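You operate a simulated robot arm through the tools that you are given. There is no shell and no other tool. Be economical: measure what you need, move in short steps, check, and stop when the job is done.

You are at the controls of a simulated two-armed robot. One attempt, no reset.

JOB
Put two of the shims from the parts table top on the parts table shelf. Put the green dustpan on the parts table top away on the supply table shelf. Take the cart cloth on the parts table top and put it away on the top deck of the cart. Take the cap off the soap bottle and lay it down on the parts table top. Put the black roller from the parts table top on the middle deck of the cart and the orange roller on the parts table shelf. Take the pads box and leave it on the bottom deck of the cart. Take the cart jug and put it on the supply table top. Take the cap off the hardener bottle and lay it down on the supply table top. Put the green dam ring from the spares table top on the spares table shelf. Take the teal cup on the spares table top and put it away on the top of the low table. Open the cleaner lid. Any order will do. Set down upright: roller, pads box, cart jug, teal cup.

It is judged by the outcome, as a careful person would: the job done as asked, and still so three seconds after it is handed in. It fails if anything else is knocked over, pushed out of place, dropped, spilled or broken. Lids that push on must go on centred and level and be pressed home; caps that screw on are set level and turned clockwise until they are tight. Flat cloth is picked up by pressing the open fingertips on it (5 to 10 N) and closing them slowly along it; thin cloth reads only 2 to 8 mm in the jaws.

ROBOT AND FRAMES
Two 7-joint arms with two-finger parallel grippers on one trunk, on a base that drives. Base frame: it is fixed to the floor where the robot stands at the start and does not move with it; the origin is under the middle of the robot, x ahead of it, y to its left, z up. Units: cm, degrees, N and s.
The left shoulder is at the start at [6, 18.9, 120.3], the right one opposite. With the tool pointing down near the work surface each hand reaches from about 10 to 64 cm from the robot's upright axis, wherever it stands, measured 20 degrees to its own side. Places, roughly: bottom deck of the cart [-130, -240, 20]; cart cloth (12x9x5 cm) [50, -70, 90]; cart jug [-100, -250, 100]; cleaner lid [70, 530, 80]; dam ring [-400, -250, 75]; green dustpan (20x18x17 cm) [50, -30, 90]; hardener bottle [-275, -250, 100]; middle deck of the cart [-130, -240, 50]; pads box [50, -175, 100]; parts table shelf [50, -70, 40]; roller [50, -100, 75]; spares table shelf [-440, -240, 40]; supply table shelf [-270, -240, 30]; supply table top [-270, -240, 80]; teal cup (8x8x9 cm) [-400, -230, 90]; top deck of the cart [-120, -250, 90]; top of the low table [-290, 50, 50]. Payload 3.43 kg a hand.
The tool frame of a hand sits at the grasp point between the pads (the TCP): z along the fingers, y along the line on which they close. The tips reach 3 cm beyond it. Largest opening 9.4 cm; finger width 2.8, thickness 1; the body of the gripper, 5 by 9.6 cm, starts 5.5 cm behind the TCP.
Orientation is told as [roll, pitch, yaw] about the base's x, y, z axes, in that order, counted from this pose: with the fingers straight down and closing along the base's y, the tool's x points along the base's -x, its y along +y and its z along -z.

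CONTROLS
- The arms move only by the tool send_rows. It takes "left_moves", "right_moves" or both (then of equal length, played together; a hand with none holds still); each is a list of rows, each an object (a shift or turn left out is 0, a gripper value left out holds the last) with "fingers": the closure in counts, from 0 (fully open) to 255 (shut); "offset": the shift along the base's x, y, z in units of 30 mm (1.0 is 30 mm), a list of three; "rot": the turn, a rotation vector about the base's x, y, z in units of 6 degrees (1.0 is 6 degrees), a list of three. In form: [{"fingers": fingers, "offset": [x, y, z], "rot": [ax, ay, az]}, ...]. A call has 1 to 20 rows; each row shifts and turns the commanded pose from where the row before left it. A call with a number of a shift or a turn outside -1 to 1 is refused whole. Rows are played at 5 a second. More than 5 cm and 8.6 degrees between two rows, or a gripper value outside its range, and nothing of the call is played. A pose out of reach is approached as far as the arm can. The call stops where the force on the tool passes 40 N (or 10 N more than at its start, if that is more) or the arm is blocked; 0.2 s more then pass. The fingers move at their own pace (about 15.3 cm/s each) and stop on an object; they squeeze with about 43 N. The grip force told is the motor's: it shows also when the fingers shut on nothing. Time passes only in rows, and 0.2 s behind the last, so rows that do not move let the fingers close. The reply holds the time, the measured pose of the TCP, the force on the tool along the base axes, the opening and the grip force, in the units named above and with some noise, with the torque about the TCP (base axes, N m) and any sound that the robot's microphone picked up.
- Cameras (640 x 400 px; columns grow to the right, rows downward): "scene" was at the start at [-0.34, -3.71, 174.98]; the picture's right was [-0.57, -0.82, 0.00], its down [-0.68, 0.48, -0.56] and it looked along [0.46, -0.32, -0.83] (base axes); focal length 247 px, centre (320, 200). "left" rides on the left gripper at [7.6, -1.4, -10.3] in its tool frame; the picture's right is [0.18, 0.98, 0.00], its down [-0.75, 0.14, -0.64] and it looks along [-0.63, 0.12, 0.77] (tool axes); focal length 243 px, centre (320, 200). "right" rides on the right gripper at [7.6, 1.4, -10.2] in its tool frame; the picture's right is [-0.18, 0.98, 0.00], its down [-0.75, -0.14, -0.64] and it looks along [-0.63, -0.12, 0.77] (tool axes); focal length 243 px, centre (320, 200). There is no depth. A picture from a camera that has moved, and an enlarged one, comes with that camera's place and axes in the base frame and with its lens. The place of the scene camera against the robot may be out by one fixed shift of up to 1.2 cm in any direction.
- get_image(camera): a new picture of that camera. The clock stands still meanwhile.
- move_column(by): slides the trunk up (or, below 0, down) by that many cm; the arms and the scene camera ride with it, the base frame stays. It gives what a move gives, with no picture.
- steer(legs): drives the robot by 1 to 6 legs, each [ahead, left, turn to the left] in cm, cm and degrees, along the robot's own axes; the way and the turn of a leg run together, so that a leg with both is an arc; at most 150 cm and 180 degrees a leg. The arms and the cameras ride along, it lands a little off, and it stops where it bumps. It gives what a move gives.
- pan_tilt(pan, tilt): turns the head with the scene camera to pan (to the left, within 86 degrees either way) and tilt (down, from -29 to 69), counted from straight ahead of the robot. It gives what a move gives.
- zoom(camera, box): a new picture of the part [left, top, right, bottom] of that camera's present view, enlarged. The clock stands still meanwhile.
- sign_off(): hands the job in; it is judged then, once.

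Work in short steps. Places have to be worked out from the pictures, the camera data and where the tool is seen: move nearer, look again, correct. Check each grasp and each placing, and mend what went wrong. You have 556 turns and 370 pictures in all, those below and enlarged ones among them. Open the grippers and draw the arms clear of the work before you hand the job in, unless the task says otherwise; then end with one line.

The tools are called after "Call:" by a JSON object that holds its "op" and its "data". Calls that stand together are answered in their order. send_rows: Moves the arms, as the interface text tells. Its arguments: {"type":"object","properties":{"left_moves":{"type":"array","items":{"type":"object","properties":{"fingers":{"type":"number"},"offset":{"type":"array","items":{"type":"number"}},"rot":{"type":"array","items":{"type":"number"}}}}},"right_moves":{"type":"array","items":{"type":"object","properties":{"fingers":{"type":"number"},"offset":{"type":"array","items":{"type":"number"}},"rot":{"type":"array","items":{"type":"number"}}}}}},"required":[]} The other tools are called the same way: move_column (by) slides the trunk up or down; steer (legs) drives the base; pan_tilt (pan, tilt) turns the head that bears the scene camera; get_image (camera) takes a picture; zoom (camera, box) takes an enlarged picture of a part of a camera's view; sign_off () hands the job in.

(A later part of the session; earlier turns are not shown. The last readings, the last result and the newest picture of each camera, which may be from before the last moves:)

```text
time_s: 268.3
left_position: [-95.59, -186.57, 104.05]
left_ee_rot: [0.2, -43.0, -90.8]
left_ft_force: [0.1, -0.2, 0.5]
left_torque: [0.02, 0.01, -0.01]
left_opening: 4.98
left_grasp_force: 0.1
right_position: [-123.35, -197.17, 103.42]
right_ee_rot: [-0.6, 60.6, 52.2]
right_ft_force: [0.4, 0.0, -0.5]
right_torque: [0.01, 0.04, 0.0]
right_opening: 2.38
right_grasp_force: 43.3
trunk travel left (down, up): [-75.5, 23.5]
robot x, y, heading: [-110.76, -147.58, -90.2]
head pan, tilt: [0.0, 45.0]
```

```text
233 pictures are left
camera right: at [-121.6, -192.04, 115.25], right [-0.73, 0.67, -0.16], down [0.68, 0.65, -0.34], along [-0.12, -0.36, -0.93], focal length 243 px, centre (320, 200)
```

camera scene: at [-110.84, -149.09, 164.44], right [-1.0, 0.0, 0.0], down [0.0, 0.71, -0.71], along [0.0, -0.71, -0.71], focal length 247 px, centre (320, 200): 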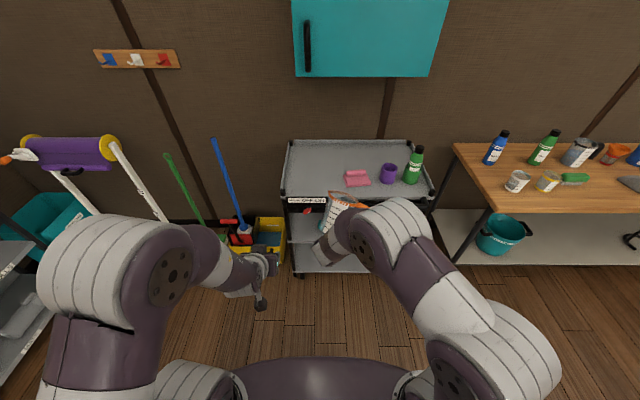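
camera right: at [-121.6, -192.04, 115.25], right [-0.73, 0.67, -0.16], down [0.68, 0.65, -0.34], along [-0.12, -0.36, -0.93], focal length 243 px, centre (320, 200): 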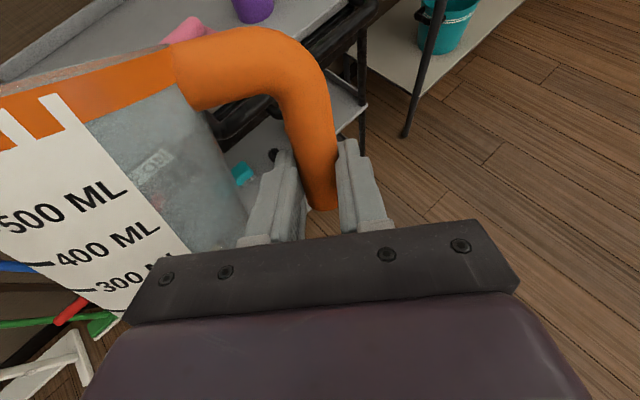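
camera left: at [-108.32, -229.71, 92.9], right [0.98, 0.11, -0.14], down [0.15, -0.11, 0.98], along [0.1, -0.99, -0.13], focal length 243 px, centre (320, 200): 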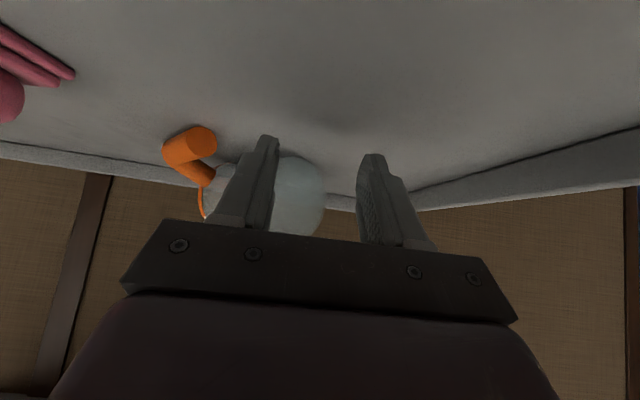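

Call:
{"op": "send_rows", "data": {"right_moves": [{"rot": [-0.788, 0.616, 0]}, {"rot": [-0.788, 0.616, 0]}, {"rot": [-0.788, 0.616, 0]}, {"rot": [-0.788, 0.616, 0]}, {"rot": [-0.394, 0.308, 0]}, {}]}}

Call:
{"op": "get_image", "data": {"camera": "scene"}}

Call:
{"op": "get_image", "data": {"camera": "left"}}

```text
time_s: 269.7
left_position: [-95.54, -186.73, 104.05]
left_ee_rot: [0.2, -43.1, -90.8]
left_ft_force: [-1.1, -0.9, 0.5]
left_torque: [0.01, 0.03, -0.02]
left_opening: 4.97
left_grasp_force: 0.1
right_position: [-123.33, -197.02, 103.38]
right_ee_rot: [-0.6, 60.5, 52.2]
right_ft_force: [0.1, -0.8, 0.0]
right_torque: [0.02, 0.03, -0.01]
right_opening: 2.35
right_grasp_force: 43.2
right hand out of reach, approached as far as the arm can: row 1, 2, 3, 4, 5
trunk travel left (down, up): [-75.5, 23.5]
robot x, y, heading: [-110.7, -147.32, -90.0]
head pan, tilt: [0.0, 45.0]
```

```text
232 pictures are left
camera scene: at [-110.83, -149.11, 164.44], right [-1.0, 0.0, 0.0], down [0.0, 0.71, -0.71], along [0.0, -0.71, -0.71], focal length 247 px, centre (320, 200)
```

scene: 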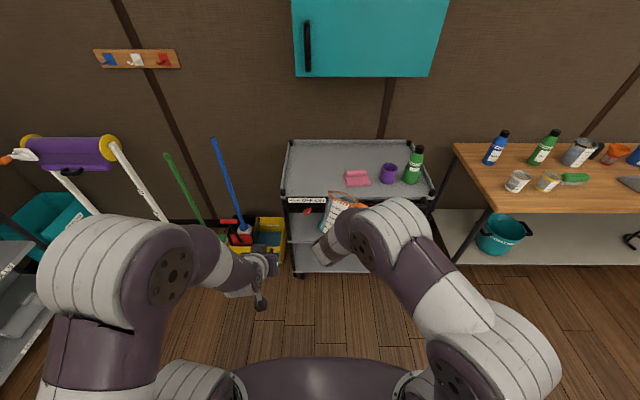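

```text
231 pictures are left
camera left: at [-96.72, -173.98, 106.27], right [0.98, 0.12, -0.12], down [0.14, -0.11, 0.98], along [0.1, -0.99, -0.13], focal length 243 px, centre (320, 200)
```

left: 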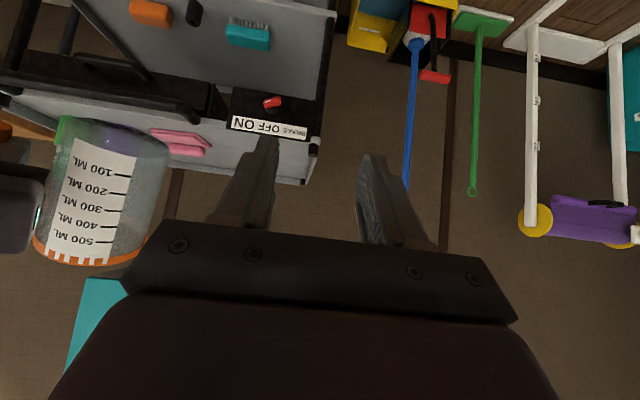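

The wrist stops at 60°. I try it from a place further out and a lower trunk.

Call:
{"op": "send_rows", "data": {"right_moves": [{"offset": [-0.5, -0.8, 0]}, {"offset": [-0.5, -0.8, 0]}, {"offset": [-0.5, -0.8, 0]}, {"rot": [-0.788, 0.616, 0]}, {"rot": [-0.788, 0.616, 0]}, {}]}}

```text
time_s: 271.1
left_position: [-95.53, -186.86, 103.97]
left_ee_rot: [0.1, -43.1, -90.9]
left_ft_force: [0.9, 0.0, -0.8]
left_torque: [0.01, -0.01, -0.02]
left_opening: 4.98
left_grasp_force: 0.1
right_position: [-127.8, -204.32, 103.31]
right_ee_rot: [-0.3, 69.5, 52.5]
right_ft_force: [-0.4, -1.1, 0.0]
right_torque: [0.07, 0.06, -0.02]
right_opening: 2.37
right_grasp_force: 42.8
right hand out of reach, approached as far as the arm can: row 5
trunk travel left (down, up): [-75.5, 23.5]
robot x, y, heading: [-110.81, -147.21, -90.3]
head pan, tilt: [0.0, 45.0]
```

Call:
{"op": "steer", "data": {"legs": [[-20, 0, 0]]}}

Call:
{"op": "send_rows", "data": {"right_moves": [{"offset": [-0.5, -0.9, 0]}, {"offset": [-0.5, -0.9, 0]}, {"offset": [-0.3, -0.9, 0]}, {"rot": [-0.788, 0.616, 0]}, {"rot": [-0.788, 0.616, 0]}, {"rot": [-0.5, 0.4, 0]}, {}]}}

Call:
{"op": "get_image", "data": {"camera": "scene"}}

```text
time_s: 272.7
left_position: [-95.55, -166.68, 104.01]
left_ee_rot: [0.2, -43.1, -91.0]
left_ft_force: [-1.0, -0.5, 0.2]
left_torque: [0.0, 0.03, -0.02]
left_opening: 4.96
left_grasp_force: 0.0
right_position: [-127.81, -184.37, 103.31]
right_ee_rot: [-0.5, 69.6, 52.3]
right_ft_force: [0.0, 0.1, -0.9]
right_torque: [0.04, 0.02, 0.03]
right_opening: 2.39
right_grasp_force: 43.3
trunk travel left (down, up): [-75.5, 23.5]
robot x, y, heading: [-110.57, -127.43, -90.0]
head pan, tilt: [0.0, 45.0]
```

```text
time_s: 274.3
left_position: [-95.55, -166.59, 103.99]
left_ee_rot: [0.2, -43.1, -90.8]
left_ft_force: [0.1, -0.6, -0.2]
left_torque: [-0.01, 0.04, 0.0]
left_opening: 4.96
left_grasp_force: 0.1
right_position: [-132.66, -192.89, 103.85]
right_ee_rot: [1.1, 85.0, 54.3]
right_ft_force: [-0.3, 0.0, -1.3]
right_torque: [0.03, 0.05, -0.02]
right_opening: 2.37
right_grasp_force: 42.8
right hand out of reach, approached as far as the arm can: row 6
trunk travel left (down, up): [-75.5, 23.5]
robot x, y, heading: [-110.61, -127.48, -89.8]
head pan, tilt: [0.0, 45.0]
```

```text
230 pictures are left
camera scene: at [-110.81, -129.12, 164.45], right [-1.0, 0.0, 0.0], down [0.0, 0.71, -0.71], along [0.0, -0.71, -0.71], focal length 247 px, centre (320, 200)
```

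scene: 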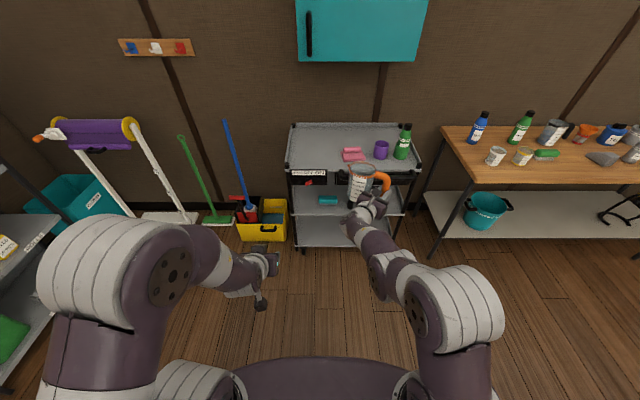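

Call:
{"op": "zoom", "data": {"camera": "scene", "box": [320, 140, 420, 220]}}

Call:
{"op": "get_image", "data": {"camera": "right"}}

Call:
{"op": "get_image", "data": {"camera": "left"}}

Call:
{"op": "zoom", "data": {"camera": "scene", "box": [420, 100, 640, 260]}}

```text
5.00 times, centred on (370, 180) of scene
camera zoom: at [-110.81, -129.12, 164.45], right [-1.0, 0.0, 0.0], down [0.0, 0.71, -0.71], along [0.0, -0.71, -0.71], focal length 1236 px, centre (70, 300)
```

zoom: 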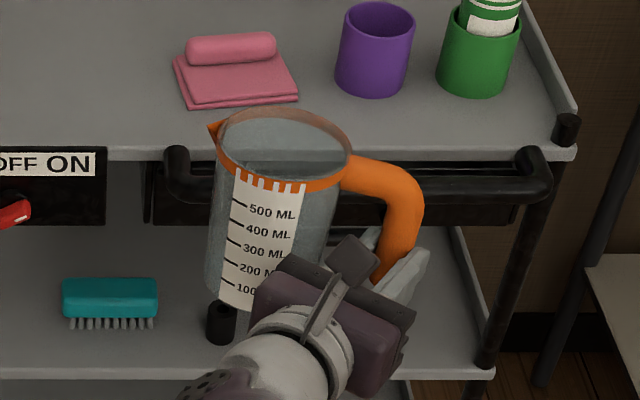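

```text
228 pictures are left
camera right: at [-128.17, -184.3, 112.39], right [-0.78, 0.6, -0.18], down [0.54, 0.48, -0.69], along [-0.33, -0.64, -0.7], focal length 243 px, centre (320, 200)
```

right: 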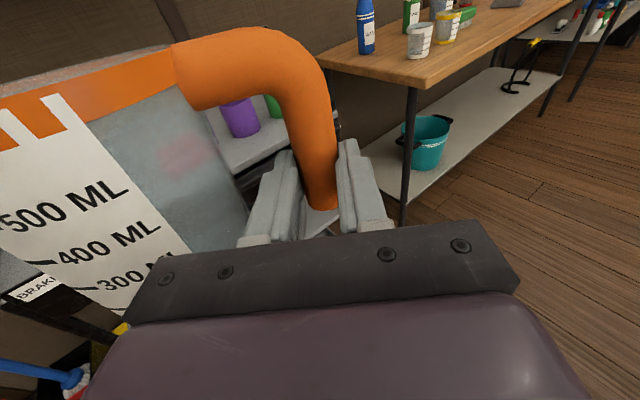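

```text
227 pictures are left
camera left: at [-96.73, -154.02, 106.28], right [0.98, 0.12, -0.12], down [0.14, -0.11, 0.98], along [0.1, -0.99, -0.13], focal length 243 px, centre (320, 200)
```

left: 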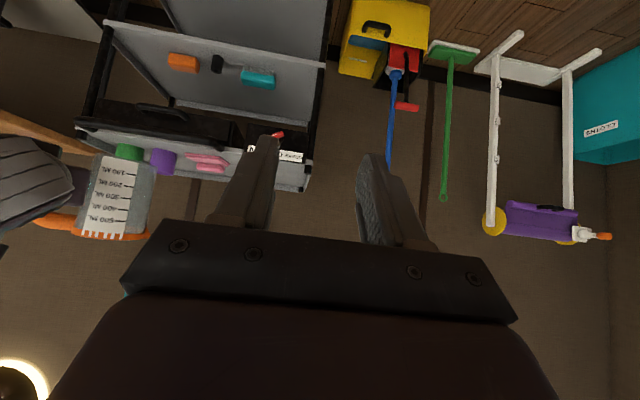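

```text
2.50 times, centred on (530, 180) of scene
camera zoom: at [-110.81, -129.12, 164.45], right [-1.0, 0.0, 0.0], down [0.0, 0.71, -0.71], along [0.0, -0.71, -0.71], focal length 618 px, centre (-205, 250)
```

zoom: 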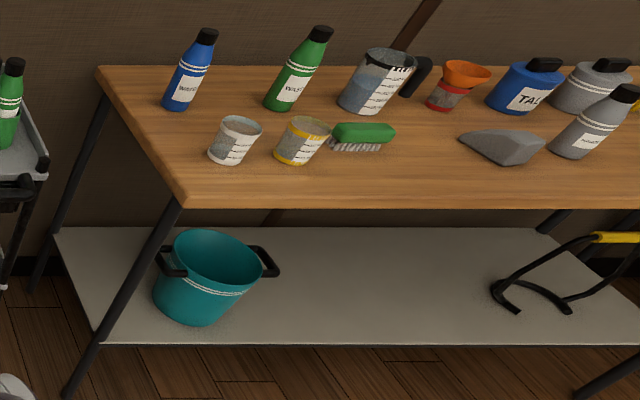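

The jug is upright at 85° hand pitch. On the supply table a free spot lies at about (-246, -228), between the brush and the grey wedge. I drive sideways along the table and look.

Call:
{"op": "steer", "data": {"legs": [[0, -117, 0]]}}

Call:
{"op": "get_image", "data": {"camera": "scene"}}

```text
time_s: 280.2
left_position: [-212.23, -166.75, 104.08]
left_ee_rot: [0.2, -43.1, -91.0]
left_ft_force: [0.1, 0.4, 0.0]
left_torque: [-0.02, 0.01, -0.03]
left_opening: 4.97
left_grasp_force: 0.0
right_position: [-249.26, -192.82, 103.82]
right_ee_rot: [0.6, 84.9, 53.4]
right_ft_force: [0.2, 0.0, -1.3]
right_torque: [0.03, 0.05, 0.0]
right_opening: 2.36
right_grasp_force: 42.9
trunk travel left (down, up): [-75.5, 23.5]
robot x, y, heading: [-227.12, -127.17, -90.1]
head pan, tilt: [0.0, 45.0]
```

```text
225 pictures are left
camera scene: at [-227.41, -129.13, 164.44], right [-1.0, 0.0, 0.0], down [0.0, 0.71, -0.71], along [0.0, -0.71, -0.71], focal length 247 px, centre (320, 200)
```

scene: 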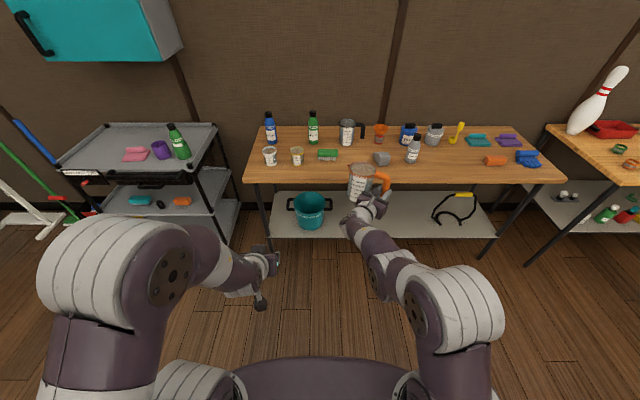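

Call:
{"op": "steer", "data": {"legs": [[31, 0, 0]]}}

Call:
{"op": "move_column", "data": {"by": -9}}

Call:
{"op": "zoom", "data": {"camera": "scene", "box": [240, 120, 480, 280]}}

Call:
{"op": "get_image", "data": {"camera": "left"}}

```text
time_s: 282.3
left_position: [-212.06, -197.67, 104.04]
left_ee_rot: [0.2, -43.1, -90.8]
left_ft_force: [0.4, 0.3, 0.6]
left_torque: [0.01, 0.0, 0.01]
left_opening: 4.97
left_grasp_force: 0.1
right_position: [-249.06, -223.94, 103.69]
right_ee_rot: [0.6, 85.0, 53.8]
right_ft_force: [0.9, -0.3, -0.8]
right_torque: [0.02, 0.03, 0.02]
right_opening: 2.39
right_grasp_force: 42.9
trunk travel left (down, up): [-75.5, 23.5]
robot x, y, heading: [-226.86, -158.48, -90.2]
head pan, tilt: [0.0, 45.0]
```

```text
time_s: 283.5
left_position: [-212.04, -197.72, 95.03]
left_ee_rot: [0.2, -43.1, -90.8]
left_ft_force: [-0.5, -0.2, 1.1]
left_torque: [-0.02, 0.02, 0.0]
left_opening: 4.99
left_grasp_force: 0.1
right_position: [-248.9, -223.85, 94.78]
right_ee_rot: [0.5, 84.9, 53.7]
right_ft_force: [0.2, -0.5, -1.0]
right_torque: [0.05, 0.03, 0.0]
right_opening: 2.34
right_grasp_force: 42.8
trunk travel left (down, up): [-66.5, 32.5]
robot x, y, heading: [-227.4, -158.35, -89.8]
head pan, tilt: [0.0, 45.0]
```

```text
2.50 times, centred on (360, 200) of scene
camera zoom: at [-227.37, -160.16, 155.45], right [-1.0, 0.0, 0.0], down [0.0, 0.71, -0.71], along [0.0, -0.71, -0.71], focal length 618 px, centre (220, 200)
```

zoom: 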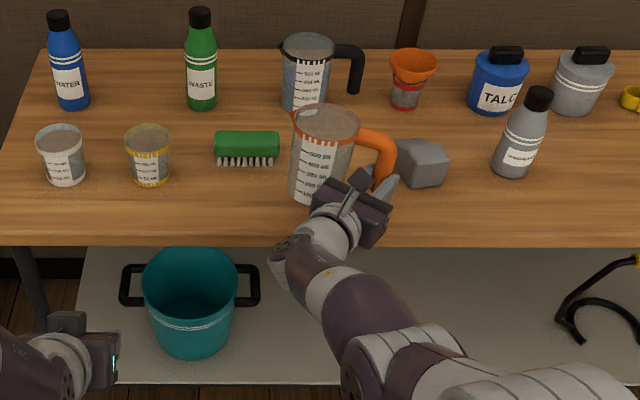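

```text
223 pictures are left
camera left: at [-213.22, -185.02, 97.29], right [0.98, 0.12, -0.12], down [0.14, -0.11, 0.98], along [0.11, -0.99, -0.13], focal length 243 px, centre (320, 200)
```

left: 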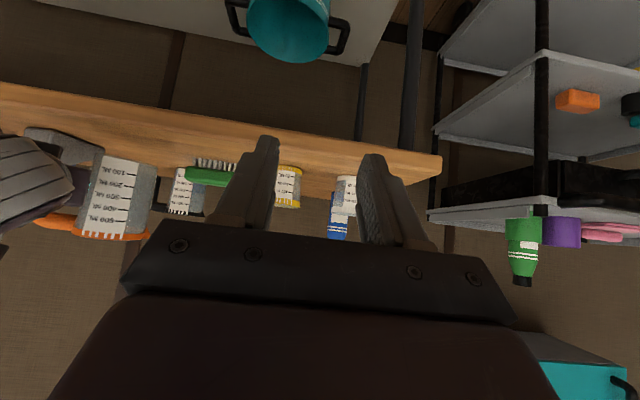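

The jug is upright within a couple of degrees and its spot is free. I lower further.

Call:
{"op": "move_column", "data": {"by": -2.5}}

Call:
{"op": "send_rows", "data": {"right_moves": [{"offset": [0, 0, -0.1]}, {"offset": [0, 0, -0.1]}, {"offset": [0, 0, -0.1]}]}}

Call:
{"op": "zoom", "data": {"camera": "scene", "box": [300, 140, 420, 240]}}

```text
time_s: 284.2
left_position: [-212.08, -197.66, 92.58]
left_ee_rot: [0.1, -43.1, -90.8]
left_ft_force: [0.1, -0.4, -0.8]
left_torque: [0.01, 0.01, 0.01]
left_opening: 4.95
left_grasp_force: 0.0
right_position: [-249.03, -223.94, 92.26]
right_ee_rot: [0.5, 84.8, 53.7]
right_ft_force: [-0.3, -0.5, -0.9]
right_torque: [0.05, 0.04, -0.05]
right_opening: 2.37
right_grasp_force: 42.4
trunk travel left (down, up): [-64.0, 35.0]
robot x, y, heading: [-227.34, -158.31, -90.0]
head pan, tilt: [0.0, 45.0]
```

```text
time_s: 285.0
left_position: [-211.99, -197.58, 92.53]
left_ee_rot: [0.3, -43.1, -90.8]
left_ft_force: [0.5, 0.5, -0.3]
left_torque: [-0.01, 0.03, -0.03]
left_opening: 4.98
left_grasp_force: 0.0
right_position: [-249.0, -224.02, 91.44]
right_ee_rot: [0.2, 84.6, 53.5]
right_ft_force: [0.1, -0.7, 0.0]
right_torque: [0.04, 0.01, -0.01]
right_opening: 2.35
right_grasp_force: 42.8
trunk travel left (down, up): [-64.0, 35.0]
robot x, y, heading: [-227.2, -157.87, -89.8]
head pan, tilt: [0.0, 45.0]
```

```text
4.00 times, centred on (360, 190) of scene
camera zoom: at [-227.37, -160.2, 152.94], right [-1.0, 0.0, 0.0], down [0.0, 0.71, -0.71], along [0.0, -0.71, -0.71], focal length 989 px, centre (160, 240)
```

zoom: 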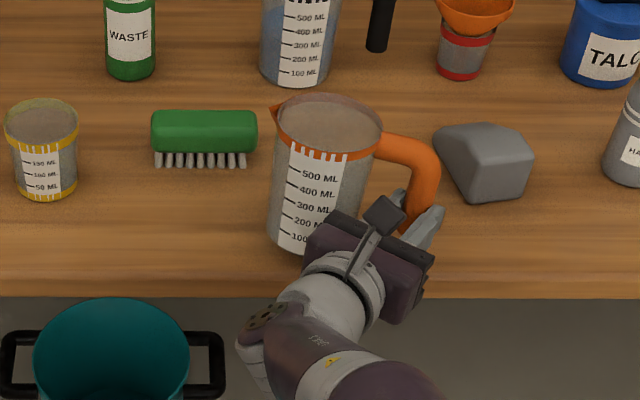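

Call:
{"op": "send_rows", "data": {"right_moves": [{"offset": [0, 0, -0.1]}, {"offset": [0, 0, -0.1]}, {"offset": [0, 0, -0.1]}, {"offset": [0, 0, -0.1]}]}}

```text
time_s: 286.0
left_position: [-212.0, -197.61, 92.54]
left_ee_rot: [0.3, -43.2, -90.8]
left_ft_force: [-0.7, 0.3, -1.2]
left_torque: [0.01, -0.01, 0.0]
left_opening: 4.96
left_grasp_force: 0.1
right_position: [-249.04, -223.96, 90.48]
right_ee_rot: [-1.5, 84.7, 52.1]
right_ft_force: [-1.6, 1.0, 4.4]
right_torque: [-0.37, -0.19, -0.09]
right_opening: 2.39
right_grasp_force: 43.6
trunk travel left (down, up): [-64.0, 35.0]
robot x, y, heading: [-227.24, -158.63, -89.9]
head pan, tilt: [0.0, 45.0]
```

Call:
{"op": "send_rows", "data": {"right_moves": [{"offset": [0, 0, -0.05]}, {}]}}

Call:
{"op": "zoom", "data": {"camera": "scene", "box": [300, 140, 420, 240]}}

Call:
{"op": "get_image", "data": {"camera": "left"}}

```text
time_s: 286.6
left_position: [-211.96, -197.64, 92.58]
left_ee_rot: [0.2, -43.2, -90.8]
left_ft_force: [0.8, 0.2, 0.2]
left_torque: [-0.01, -0.01, 0.0]
left_opening: 4.97
left_grasp_force: 0.0
right_position: [-249.16, -224.01, 90.32]
right_ee_rot: [-1.6, 84.7, 52.0]
right_ft_force: [-0.4, -0.1, 10.9]
right_torque: [-0.78, -0.57, -0.04]
right_opening: 2.4
right_grasp_force: 43.4
trunk travel left (down, up): [-64.0, 35.0]
robot x, y, heading: [-227.35, -158.53, -89.9]
head pan, tilt: [0.0, 45.0]
```

```text
4.00 times, centred on (360, 190) of scene
camera zoom: at [-227.33, -159.96, 152.96], right [-1.0, 0.0, 0.0], down [0.0, 0.71, -0.71], along [0.0, -0.71, -0.71], focal length 989 px, centre (160, 240)
```

zoom: 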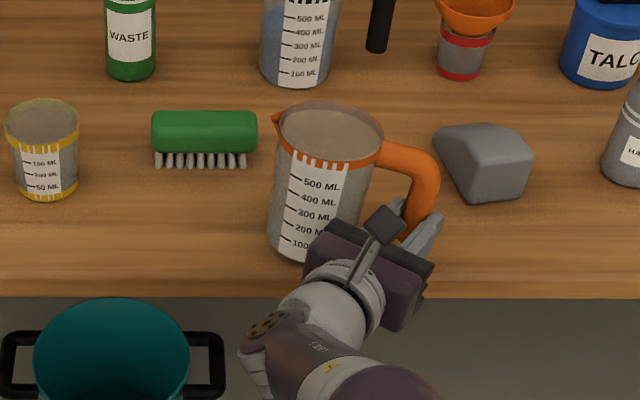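

```text
220 pictures are left
camera left: at [-213.19, -184.9, 94.82], right [0.98, 0.12, -0.12], down [0.14, -0.11, 0.98], along [0.11, -0.99, -0.13], focal length 243 px, centre (320, 200)
```

left: 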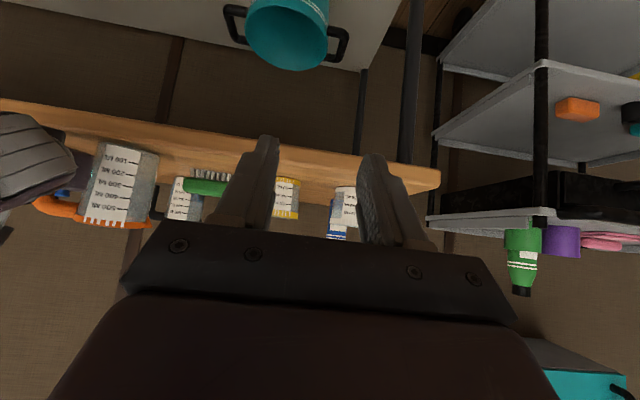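

The base is on the table. I open and draw straight back along the tool.

Call:
{"op": "send_rows", "data": {"right_moves": [{"fingers": 180}, {"fingers": 140}, {}, {"offset": [0.2, 0.27, 0]}, {"offset": [0.4, 0.54, 0]}, {"offset": [0.5, 0.7, 0]}, {"offset": [0.5, 0.8, 0.3]}]}}

Call:
{"op": "zoom", "data": {"camera": "scene", "box": [240, 120, 480, 280]}}

```text
time_s: 288.2
left_position: [-212.08, -197.66, 92.49]
left_ee_rot: [0.2, -43.1, -90.7]
left_ft_force: [-0.7, -0.7, 0.1]
left_torque: [0.04, 0.04, 0.02]
left_opening: 4.99
left_grasp_force: 0.1
right_position: [-249.0, -222.41, 92.91]
right_ee_rot: [0.5, 84.7, 53.9]
right_ft_force: [0.3, 1.1, -0.2]
right_torque: [0.02, -0.01, 0.01]
right_opening: 4.23
right_grasp_force: 0.0
right hand out of reach, approached as far as the arm can: row 4, 5, 6, 7
trunk travel left (down, up): [-64.0, 35.0]
robot x, y, heading: [-227.38, -158.59, -89.9]
head pan, tilt: [0.0, 45.0]
```

```text
2.50 times, centred on (360, 200) of scene
camera zoom: at [-227.34, -160.12, 152.94], right [-1.0, 0.0, 0.0], down [0.0, 0.71, -0.71], along [0.0, -0.71, -0.71], focal length 618 px, centre (220, 200)
```

zoom: 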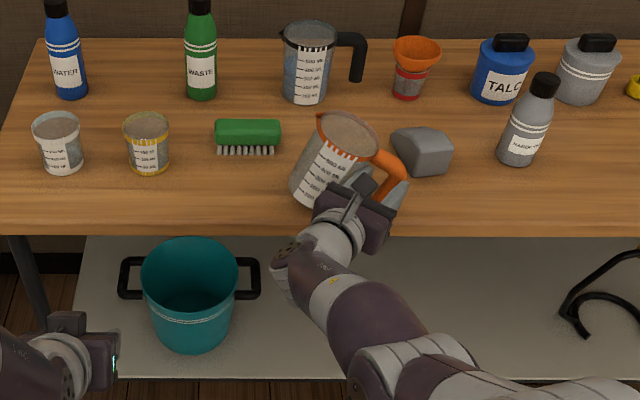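

The arm could not draw back in that pose and rose instead, tilting the jug. I undo that move, then withdraw with the base.

Call:
{"op": "send_rows", "data": {"right_moves": [{"offset": [-0.02, -0.25, -0.4]}, {"offset": [-0.02, -0.25, -0.43]}, {}]}}

Call:
{"op": "zoom", "data": {"camera": "scene", "box": [300, 140, 420, 240]}}

```text
time_s: 289.0
left_position: [-212.02, -197.74, 92.63]
left_ee_rot: [0.2, -43.1, -90.8]
left_ft_force: [-0.3, 0.7, 0.2]
left_torque: [0.01, -0.02, -0.01]
left_opening: 4.98
left_grasp_force: 0.0
right_position: [-249.42, -223.93, 90.41]
right_ee_rot: [0.2, 84.6, 53.6]
right_ft_force: [-0.8, 0.3, -0.6]
right_torque: [0.01, 0.03, 0.01]
right_opening: 4.22
right_grasp_force: 0.1
trunk travel left (down, up): [-64.0, 35.0]
robot x, y, heading: [-227.08, -158.34, -89.9]
head pan, tilt: [0.0, 45.0]
```

```text
4.00 times, centred on (360, 190) of scene
camera zoom: at [-227.36, -160.14, 152.95], right [-1.0, 0.0, 0.0], down [0.0, 0.71, -0.71], along [0.0, -0.71, -0.71], focal length 989 px, centre (160, 240)
```

zoom: 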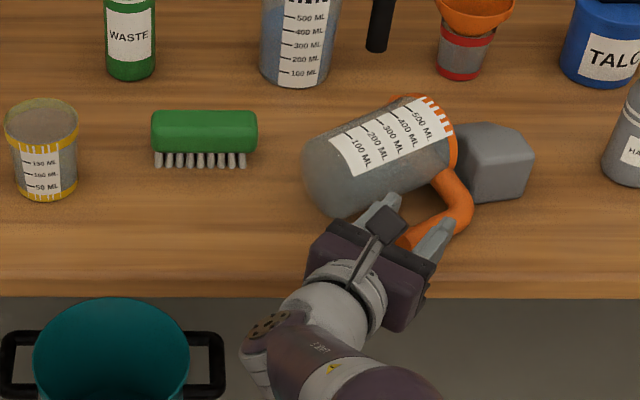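

The jug has gone over onto its side again, resting by the wedge; nothing else moved. I withdraw with the base along the tool line, then repeat the handle grasp and use the base to withdraw next time.

Call:
{"op": "steer", "data": {"legs": [[-10, 7, 0]]}}

Call:
{"op": "get_image", "data": {"camera": "scene"}}

```text
time_s: 290.3
left_position: [-204.93, -187.7, 92.53]
left_ee_rot: [0.1, -43.3, -90.7]
left_ft_force: [0.1, 0.1, -0.2]
left_torque: [-0.02, 0.01, 0.01]
left_opening: 4.98
left_grasp_force: 0.0
right_position: [-242.19, -213.99, 90.47]
right_ee_rot: [0.3, 84.7, 53.9]
right_ft_force: [-0.3, 0.4, -1.8]
right_torque: [0.0, 0.0, -0.04]
right_opening: 4.24
right_grasp_force: 0.0
trunk travel left (down, up): [-64.0, 35.0]
robot x, y, heading: [-220.04, -148.43, -90.1]
head pan, tilt: [0.0, 45.0]
```

```text
217 pictures are left
camera scene: at [-220.3, -150.17, 152.94], right [-1.0, 0.0, 0.0], down [0.0, 0.71, -0.71], along [0.0, -0.71, -0.71], focal length 247 px, centre (320, 200)
```

scene: 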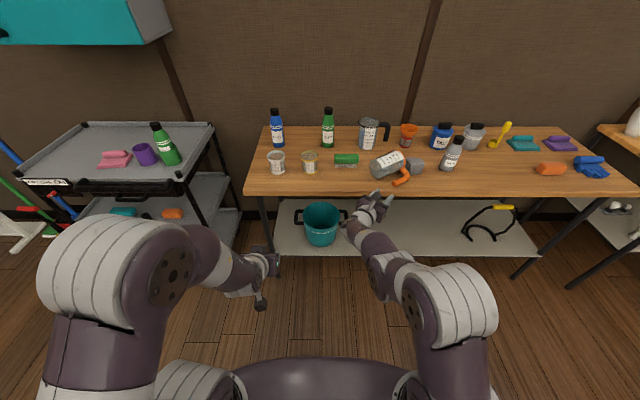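

Call:
{"op": "move_column", "data": {"by": 12}}

Call:
{"op": "send_rows", "data": {"right_moves": [{"rot": [0.806, -0.592, 0]}, {"rot": [0.806, -0.592, 0]}, {"rot": [0.806, -0.592, 0]}, {"rot": [0.806, -0.592, 0]}, {"rot": [0.806, -0.592, 0]}, {"rot": [0.806, -0.592, 0]}, {"rot": [0.806, -0.592, 0]}, {"rot": [0.806, -0.592, 0]}, {"rot": [0.806, -0.592, 0]}, {"rot": [0.806, -0.592, 0]}, {"rot": [0.806, -0.592, 0]}, {"rot": [0.806, -0.592, 0]}, {"rot": [0.806, -0.592, 0]}, {"rot": [0.806, -0.592, 0]}, {"rot": [0, 0, -1]}, {"rot": [0, 0, -1]}, {"rot": [0, 0, -0.9]}, {}]}}

Call:
{"op": "steer", "data": {"legs": [[0, -22, 0]]}}

Call:
{"op": "get_image", "data": {"camera": "right"}}

Call:
{"op": "get_image", "data": {"camera": "scene"}}

```text
time_s: 291.8
left_position: [-205.04, -187.8, 104.51]
left_ee_rot: [0.2, -43.2, -90.8]
left_ft_force: [1.0, 0.3, -0.5]
left_torque: [0.0, 0.0, 0.01]
left_opening: 4.97
left_grasp_force: 0.1
right_position: [-242.28, -213.92, 102.41]
right_ee_rot: [0.5, 84.6, 54.0]
right_ft_force: [-0.4, 0.4, -0.9]
right_torque: [0.02, 0.01, 0.01]
right_opening: 4.24
right_grasp_force: 0.0
trunk travel left (down, up): [-76.0, 23.0]
robot x, y, heading: [-220.28, -148.58, -89.9]
head pan, tilt: [0.0, 45.0]
```

```text
time_s: 295.6
left_position: [-204.95, -187.73, 104.47]
left_ee_rot: [0.3, -43.2, -90.7]
left_ft_force: [0.2, -0.5, -0.1]
left_torque: [0.0, -0.01, -0.02]
left_opening: 4.97
left_grasp_force: 0.1
right_position: [-242.17, -210.05, 100.64]
right_ee_rot: [0.2, 6.6, 36.3]
right_ft_force: [-1.5, 1.5, 0.0]
right_torque: [0.06, -0.01, -0.03]
right_opening: 4.23
right_grasp_force: 0.0
right hand out of reach, approached as far as the arm can: row 13, 14
trunk travel left (down, up): [-76.0, 23.0]
robot x, y, heading: [-220.01, -148.53, -89.9]
head pan, tilt: [0.0, 45.0]
```

```text
time_s: 297.3
left_position: [-227.55, -187.77, 104.56]
left_ee_rot: [0.2, -43.1, -90.8]
left_ft_force: [-0.2, -0.3, 0.3]
left_torque: [0.01, 0.02, -0.01]
left_opening: 4.98
left_grasp_force: 0.0
right_position: [-264.71, -210.04, 100.71]
right_ee_rot: [0.1, 6.7, 36.4]
right_ft_force: [0.0, 0.3, -0.1]
right_torque: [0.03, 0.02, 0.02]
right_opening: 4.27
right_grasp_force: 0.0
trunk travel left (down, up): [-76.0, 23.0]
robot x, y, heading: [-242.87, -148.87, -89.8]
head pan, tilt: [0.0, 45.0]
```

```text
216 pictures are left
camera right: at [-270.76, -212.75, 111.98], right [-0.43, 0.9, -0.02], down [0.75, 0.37, 0.55], along [0.5, 0.23, -0.83], focal length 243 px, centre (320, 200)
```

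right: 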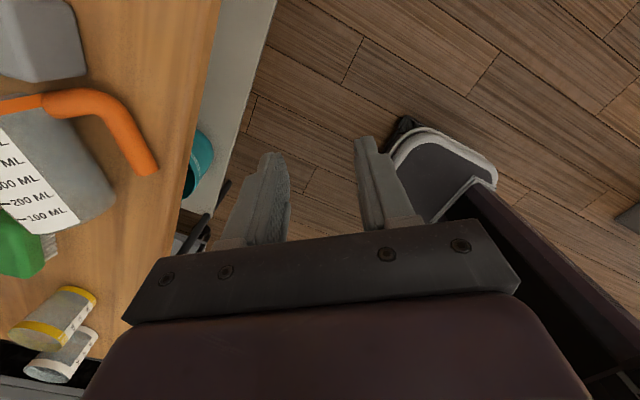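

```text
215 pictures are left
camera scene: at [-242.87, -150.33, 164.94], right [-1.0, 0.0, 0.0], down [0.0, 0.71, -0.71], along [0.0, -0.71, -0.71], focal length 247 px, centre (320, 200)
```

scene: 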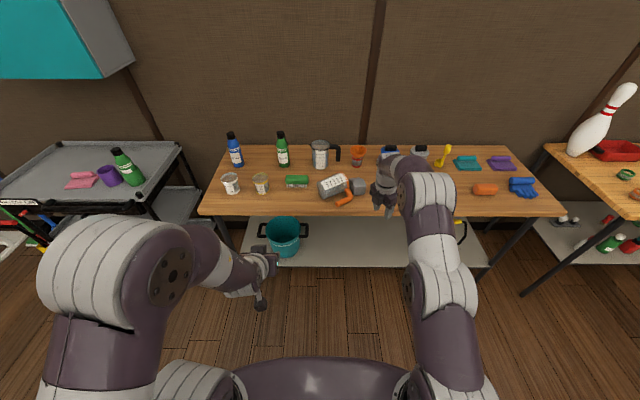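

Call:
{"op": "send_rows", "data": {"right_moves": [{"offset": [1, 0, 0], "rot": [0.65, -0.886, 0], "fingers": 100}, {"offset": [1, 0.3, 0], "rot": [0, 0, -0.5]}, {"offset": [1, 0.3, 0]}, {"offset": [1, 0.3, 0]}, {}]}}

Call:
{"op": "steer", "data": {"legs": [[20, 0, 0]]}}

Call:
{"op": "get_image", "data": {"camera": "right"}}

```text
time_s: 298.5
left_position: [-227.58, -187.84, 104.39]
left_ee_rot: [0.2, -43.1, -90.8]
left_ft_force: [0.6, 0.0, 0.4]
left_torque: [-0.01, 0.01, 0.03]
left_opening: 4.95
left_grasp_force: 0.1
right_position: [-252.57, -204.93, 99.64]
right_ee_rot: [0.1, 0.0, 33.2]
right_ft_force: [-1.4, 0.0, -0.7]
right_torque: [0.01, 0.0, 0.0]
right_opening: 5.73
right_grasp_force: 0.0
right hand out of reach, approached as far as the arm can: row 1
trunk travel left (down, up): [-76.0, 23.0]
robot x, y, heading: [-242.51, -148.4, -90.0]
head pan, tilt: [0.0, 45.0]
```

```text
time_s: 300.1
left_position: [-227.54, -207.76, 104.48]
left_ee_rot: [0.1, -43.1, -90.9]
left_ft_force: [0.3, 0.1, -0.7]
left_torque: [0.01, -0.01, 0.0]
left_opening: 4.98
left_grasp_force: 0.0
right_position: [-252.47, -224.83, 99.79]
right_ee_rot: [0.1, 0.2, 33.3]
right_ft_force: [-0.3, -0.5, -0.1]
right_torque: [0.03, 0.01, -0.01]
right_opening: 5.73
right_grasp_force: 0.1
trunk travel left (down, up): [-76.0, 23.0]
robot x, y, heading: [-242.46, -168.75, -89.8]
head pan, tilt: [0.0, 45.0]
```

```text
214 pictures are left
camera right: at [-259.76, -227.95, 110.1], right [-0.39, 0.92, 0.0], down [0.71, 0.29, 0.64], along [0.59, 0.25, -0.77], focal length 243 px, centre (320, 200)
```

right: 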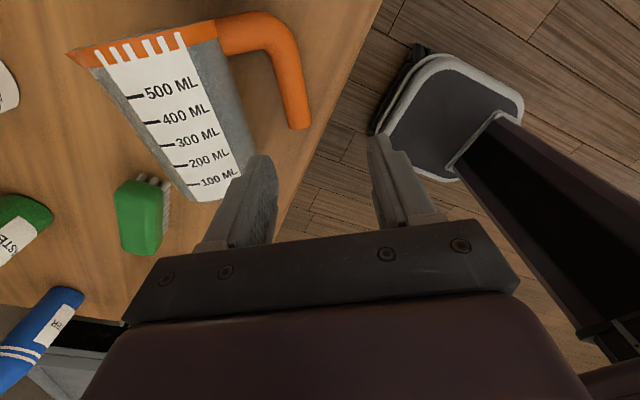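

Call:
{"op": "send_rows", "data": {"right_moves": [{"offset": [0.2, -0.7, -0.5], "rot": [0, 0, 0.55]}, {"offset": [0, 0, -1]}, {"offset": [0, 0, -1]}, {"offset": [0, 0, -0.8]}, {}]}}

Call:
{"op": "get_image", "data": {"camera": "right"}}

```text
time_s: 301.3
left_position: [-227.52, -207.73, 104.67]
left_ee_rot: [0.1, -43.1, -91.0]
left_ft_force: [-0.3, 0.3, -0.2]
left_torque: [-0.04, -0.02, 0.02]
left_opening: 4.97
left_grasp_force: 0.0
right_position: [-252.02, -226.95, 89.78]
right_ee_rot: [0.1, 0.2, 36.6]
right_ft_force: [-1.3, 0.8, -0.5]
right_torque: [-0.03, -0.03, 0.01]
right_opening: 5.72
right_grasp_force: 0.1
trunk travel left (down, up): [-76.0, 23.0]
robot x, y, heading: [-242.93, -168.7, -90.1]
head pan, tilt: [0.0, 45.0]
```

```text
213 pictures are left
camera right: at [-259.1, -230.32, 100.22], right [-0.44, 0.9, 0.0], down [0.69, 0.34, 0.64], along [0.58, 0.28, -0.77], focal length 243 px, centre (320, 200)
```

right: 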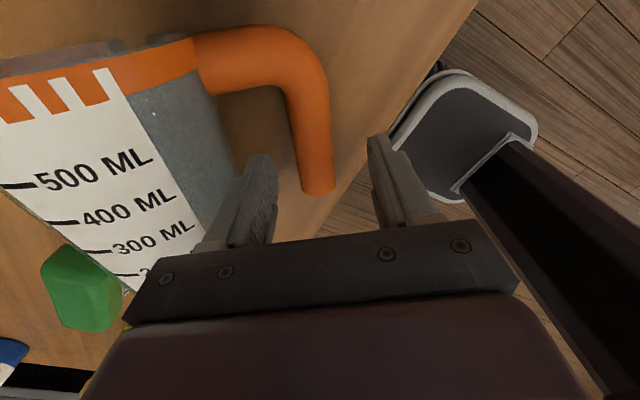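

Call:
{"op": "send_rows", "data": {"right_moves": [{"offset": [-0.15, -0.1, -0.3]}, {"offset": [0, 0, -0.2]}, {"fingers": 150}, {"fingers": 190}, {"fingers": 255}, {}, {}, {"offset": [0, 0, 0.4]}, {"offset": [0, 0, 0.6]}, {}]}}

Call:
{"op": "get_image", "data": {"camera": "right"}}

```text
time_s: 303.5
left_position: [-227.46, -207.75, 104.47]
left_ee_rot: [0.1, -43.1, -90.9]
left_ft_force: [-0.3, 0.1, -0.2]
left_torque: [-0.02, -0.02, 0.01]
left_opening: 4.97
left_grasp_force: 0.2
right_position: [-252.48, -227.43, 91.24]
right_ee_rot: [0.2, -0.1, 36.6]
right_ft_force: [0.2, -0.3, -1.0]
right_torque: [0.06, 0.0, -0.02]
right_opening: 2.37
right_grasp_force: 42.4
trunk travel left (down, up): [-76.0, 23.0]
robot x, y, heading: [-242.66, -168.53, -89.7]
head pan, tilt: [0.0, 45.0]
```

```text
212 pictures are left
camera right: at [-259.57, -230.77, 101.63], right [-0.44, 0.9, 0.0], down [0.69, 0.33, 0.64], along [0.58, 0.28, -0.77], focal length 243 px, centre (320, 200)
```

right: 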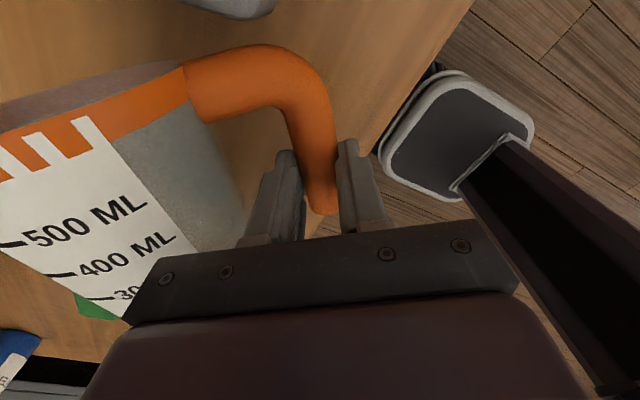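

Held. I lift, back off, turn to the pose that worked, and bring the jug upright again.

Call:
{"op": "send_rows", "data": {"right_moves": [{"offset": [0, 0.2, 0.8]}, {"offset": [0, 0.3, 0.8]}, {"offset": [0, 0.3, 0.8]}, {"offset": [0, 0.3, 0.6]}, {}]}}

Call:
{"op": "steer", "data": {"legs": [[-42, 0, 0]]}}

Call:
{"op": "send_rows", "data": {"right_moves": [{"offset": [-0.5, -0.5, 0], "rot": [0, 0, 1]}, {"offset": [-0.5, -0.5, 0], "rot": [0, 0, 1]}, {"offset": [-0.5, 0, 0.3], "rot": [0, 0, 0.6]}, {"offset": [-0.5, 0, 0.3], "rot": [-0.788, 0.616, 0]}, {"offset": [-0.5, 0, 0], "rot": [-0.788, 0.616, 0]}, {"offset": [-0.5, -0.3, 0], "rot": [-0.788, 0.616, 0]}, {"offset": [-0.5, -0.3, 0], "rot": [-0.788, 0.616, 0]}, {"offset": [-0.5, -0.5, 0], "rot": [-0.788, 0.616, 0]}, {"offset": [-0.3, -0.5, 0], "rot": [-0.788, 0.616, 0]}, {"offset": [-0.2, -0.5, 0], "rot": [-0.788, 0.616, 0]}, {"offset": [0, -0.5, 0], "rot": [-0.788, 0.616, 0]}, {"offset": [0, -0.5, 0], "rot": [-0.788, 0.616, 0]}, {"offset": [0, -0.5, 0], "rot": [-0.788, 0.616, 0]}, {"offset": [0, -0.5, 0], "rot": [-0.788, 0.616, 0]}, {"offset": [0, -0.5, 0], "rot": [-0.788, 0.616, 0]}, {"rot": [-0.788, 0.616, 0]}, {"rot": [-0.788, 0.616, 0]}, {"rot": [-0.3, 0.24, 0]}, {}]}}

Call:
{"op": "get_image", "data": {"camera": "scene"}}

```text
time_s: 304.7
left_position: [-227.52, -207.84, 104.61]
left_ee_rot: [0.3, -43.1, -90.9]
left_ft_force: [-0.1, 1.1, -0.6]
left_torque: [-0.01, 0.0, -0.01]
left_opening: 4.95
left_grasp_force: 0.1
right_position: [-252.41, -223.97, 100.35]
right_ee_rot: [0.1, 0.1, 36.6]
right_ft_force: [0.2, -0.2, -1.5]
right_torque: [0.02, 0.01, 0.01]
right_opening: 2.37
right_grasp_force: 43.4
trunk travel left (down, up): [-76.0, 23.0]
robot x, y, heading: [-242.82, -168.62, -89.9]
head pan, tilt: [0.0, 45.0]
```

```text
time_s: 307.3
left_position: [-227.76, -165.96, 104.49]
left_ee_rot: [0.2, -43.1, -91.3]
left_ft_force: [0.3, -0.3, 0.7]
left_torque: [0.02, 0.01, 0.01]
left_opening: 4.95
left_grasp_force: 0.1
right_position: [-252.71, -181.82, 100.21]
right_ee_rot: [0.2, 0.1, 36.2]
right_ft_force: [-0.1, -0.3, -0.9]
right_torque: [0.04, 0.02, 0.0]
right_opening: 2.37
right_grasp_force: 42.8
trunk travel left (down, up): [-76.0, 23.0]
robot x, y, heading: [-242.72, -126.45, -90.3]
head pan, tilt: [0.0, 45.0]
```

```text
time_s: 311.3
left_position: [-227.76, -165.93, 104.49]
left_ee_rot: [0.2, -43.1, -91.3]
left_ft_force: [0.3, 0.1, -0.9]
left_torque: [0.0, 0.0, -0.01]
left_opening: 4.99
left_grasp_force: 0.1
right_position: [-266.2, -198.52, 102.05]
right_ee_rot: [-2.8, 86.5, 49.0]
right_ft_force: [0.3, 0.7, -0.2]
right_torque: [0.04, 0.04, 0.03]
right_opening: 2.36
right_grasp_force: 43.2
trunk travel left (down, up): [-76.0, 23.0]
robot x, y, heading: [-242.57, -126.37, -90.5]
head pan, tilt: [0.0, 45.0]
```

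```text
211 pictures are left
camera scene: at [-242.76, -128.29, 164.94], right [-1.0, 0.01, 0.0], down [0.0, 0.71, -0.71], along [0.0, -0.71, -0.71], focal length 247 px, centre (320, 200)
```

scene: 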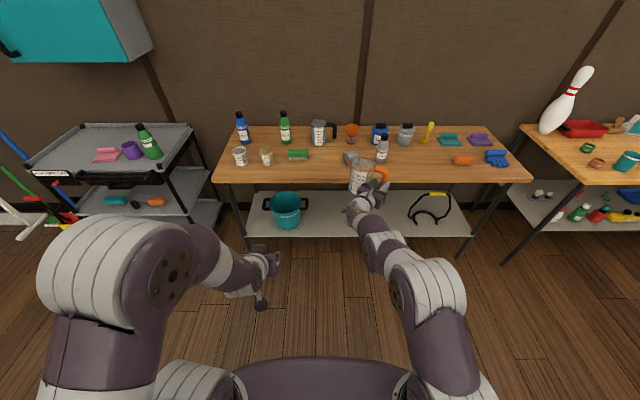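

Call:
{"op": "steer", "data": {"legs": [[0, 15.5, 0.4], [25.5, 0, 0]]}}

Call:
{"op": "move_column", "data": {"by": -9}}

Call:
{"op": "zoom", "data": {"camera": "scene", "box": [300, 140, 420, 240]}}

Call:
{"op": "get_image", "data": {"camera": "left"}}

```text
time_s: 314.1
left_position: [-211.98, -191.28, 104.53]
left_ee_rot: [0.3, -43.1, -90.9]
left_ft_force: [0.1, -0.5, 0.6]
left_torque: [0.0, -0.02, 0.01]
left_opening: 4.96
left_grasp_force: 0.1
right_position: [-250.19, -224.04, 101.99]
right_ee_rot: [-3.3, 86.4, 48.8]
right_ft_force: [-0.2, -0.2, -0.2]
right_torque: [0.07, 0.04, 0.04]
right_opening: 2.36
right_grasp_force: 43.3
trunk travel left (down, up): [-76.0, 23.0]
robot x, y, heading: [-226.99, -151.65, -89.9]
head pan, tilt: [0.0, 45.0]
```

```text
time_s: 315.4
left_position: [-211.98, -191.32, 95.54]
left_ee_rot: [0.2, -43.2, -90.9]
left_ft_force: [1.0, 0.5, -0.6]
left_torque: [0.0, -0.01, 0.0]
left_opening: 4.97
left_grasp_force: 0.0
right_position: [-250.2, -224.31, 93.09]
right_ee_rot: [-3.5, 86.3, 48.7]
right_ft_force: [1.3, 1.1, -1.4]
right_torque: [0.03, 0.03, -0.01]
right_opening: 2.37
right_grasp_force: 42.9
trunk travel left (down, up): [-67.0, 32.0]
robot x, y, heading: [-226.99, -151.82, -89.9]
head pan, tilt: [0.0, 45.0]
```

```text
4.00 times, centred on (360, 190) of scene
camera zoom: at [-227.36, -153.69, 155.95], right [-1.0, 0.0, 0.0], down [0.0, 0.71, -0.71], along [0.0, -0.71, -0.71], focal length 989 px, centre (160, 240)
```

zoom: 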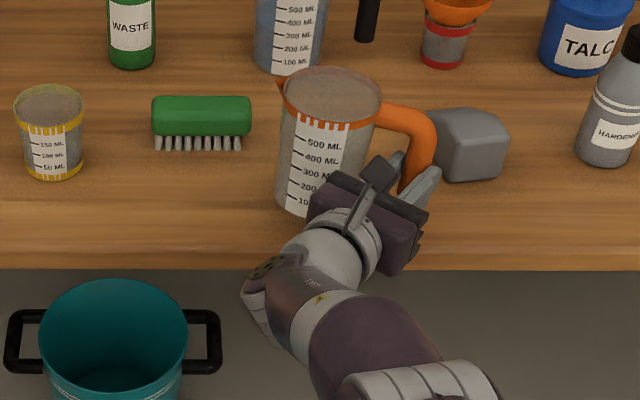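

```text
209 pictures are left
camera left: at [-213.22, -178.56, 97.79], right [0.98, 0.12, -0.12], down [0.14, -0.11, 0.98], along [0.11, -0.99, -0.13], focal length 243 px, centre (320, 200)
```

left: 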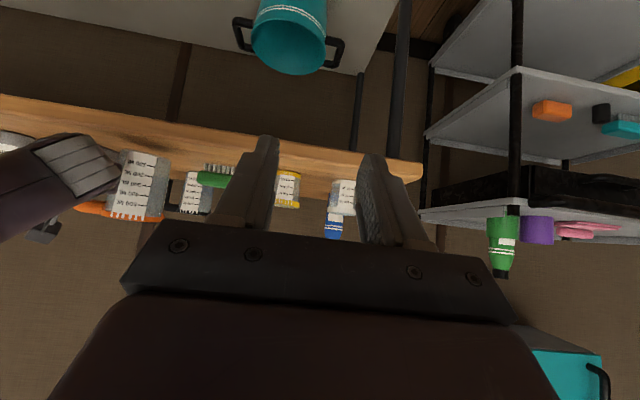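

Call:
{"op": "move_column", "data": {"by": -1.5}}

Call:
{"op": "send_rows", "data": {"right_moves": [{"offset": [0, 0, -0.1]}, {"offset": [0, 0, -0.1]}, {"offset": [0, 0, -0.1]}]}}

```text
time_s: 316.0
left_position: [-212.06, -191.34, 93.99]
left_ee_rot: [0.2, -43.1, -90.9]
left_ft_force: [0.6, 0.1, 0.0]
left_torque: [0.05, 0.0, -0.01]
left_opening: 4.98
left_grasp_force: 0.0
right_position: [-250.22, -224.14, 91.76]
right_ee_rot: [-3.6, 86.3, 48.8]
right_ft_force: [0.2, -0.4, -0.2]
right_torque: [0.02, 0.02, 0.0]
right_opening: 2.35
right_grasp_force: 43.1
trunk travel left (down, up): [-65.5, 33.5]
robot x, y, heading: [-226.88, -151.99, -89.7]
head pan, tilt: [0.0, 45.0]
```

```text
time_s: 316.8
left_position: [-212.04, -191.1, 94.15]
left_ee_rot: [0.2, -43.2, -90.9]
left_ft_force: [0.2, 0.0, 0.4]
left_torque: [0.01, 0.01, -0.01]
left_opening: 5.01
left_grasp_force: 0.0
right_position: [-250.22, -224.17, 90.9]
right_ee_rot: [-6.8, 86.6, 45.4]
right_ft_force: [-0.3, -1.5, 7.7]
right_torque: [-0.61, -0.29, -0.07]
right_opening: 2.39
right_grasp_force: 42.9
trunk travel left (down, up): [-65.5, 33.5]
robot x, y, heading: [-227.18, -151.82, -90.1]
head pan, tilt: [0.0, 45.0]
```

Call:
{"op": "send_rows", "data": {"right_moves": [{"fingers": 185}, {}, {"fingers": 150}, {}]}}

Call:
{"op": "zoom", "data": {"camera": "scene", "box": [300, 140, 420, 240]}}

Call:
{"op": "get_image", "data": {"camera": "right"}}

```text
time_s: 317.8
left_position: [-212.08, -191.31, 94.0]
left_ee_rot: [0.1, -43.1, -90.9]
left_ft_force: [0.1, -0.3, 1.0]
left_torque: [0.0, -0.02, 0.0]
left_opening: 4.97
left_grasp_force: 0.1
right_position: [-250.29, -224.35, 90.76]
right_ee_rot: [-3.2, 86.4, 48.9]
right_ft_force: [0.3, -0.8, -0.3]
right_torque: [0.01, 0.0, -0.01]
right_opening: 3.86
right_grasp_force: 0.0
trunk travel left (down, up): [-65.5, 33.5]
robot x, y, heading: [-227.35, -152.42, -89.9]
head pan, tilt: [0.0, 45.0]
```

```text
4.00 times, centred on (360, 190) of scene
camera zoom: at [-227.35, -153.69, 154.44], right [-1.0, 0.0, 0.0], down [0.0, 0.71, -0.71], along [0.0, -0.71, -0.71], focal length 989 px, centre (160, 240)
```

zoom: 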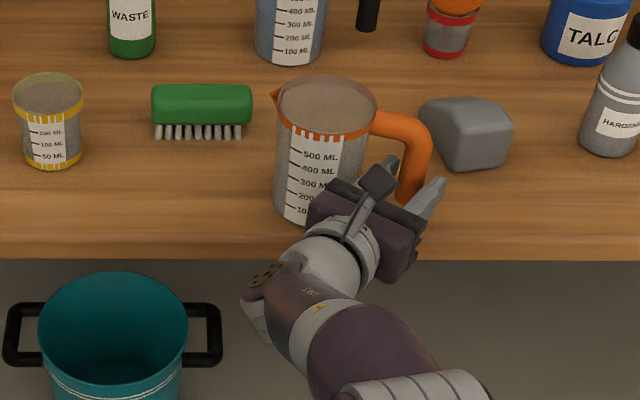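

```text
207 pictures are left
camera right: at [-245.61, -215.6, 99.04], right [-0.77, 0.61, -0.19], down [0.53, 0.46, -0.71], along [-0.35, -0.65, -0.68], focal length 243 px, centre (320, 200)
```

right: 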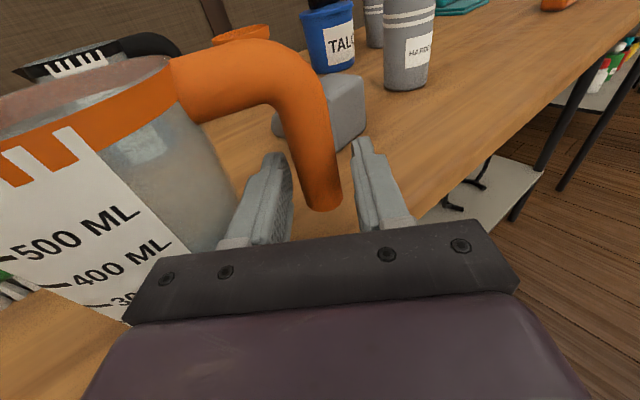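

The jug stands with the bar free between the fingers. I withdraw diagonally with the base.

Call:
{"op": "steer", "data": {"legs": [[-8, 7, 0]]}}

Call:
{"op": "get_image", "data": {"camera": "scene"}}

```text
time_s: 319.0
left_position: [-204.92, -182.99, 94.08]
left_ee_rot: [0.1, -43.1, -90.9]
left_ft_force: [0.1, 0.1, -0.3]
left_torque: [-0.01, 0.01, -0.02]
left_opening: 4.96
left_grasp_force: 0.2
right_position: [-243.13, -215.96, 90.72]
right_ee_rot: [-3.2, 86.5, 49.1]
right_ft_force: [0.7, 0.3, 0.3]
right_torque: [-0.01, -0.05, -0.02]
right_opening: 3.86
right_grasp_force: 0.1
trunk travel left (down, up): [-65.5, 33.5]
robot x, y, heading: [-219.68, -143.61, -89.9]
head pan, tilt: [0.0, 45.0]
```

```text
206 pictures are left
camera scene: at [-220.24, -145.5, 154.44], right [-1.0, 0.0, 0.0], down [0.0, 0.71, -0.71], along [0.0, -0.71, -0.71], focal length 247 px, centre (320, 200)
```

scene: 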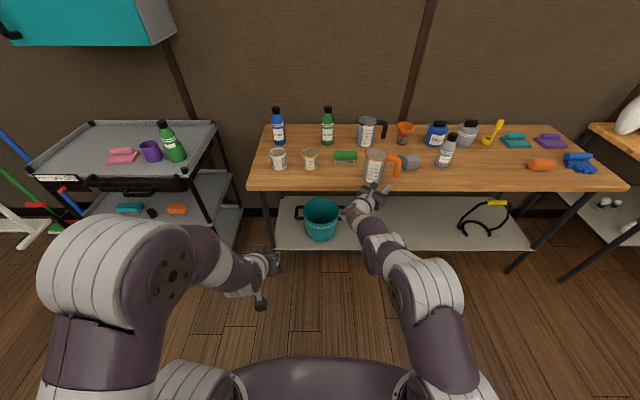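

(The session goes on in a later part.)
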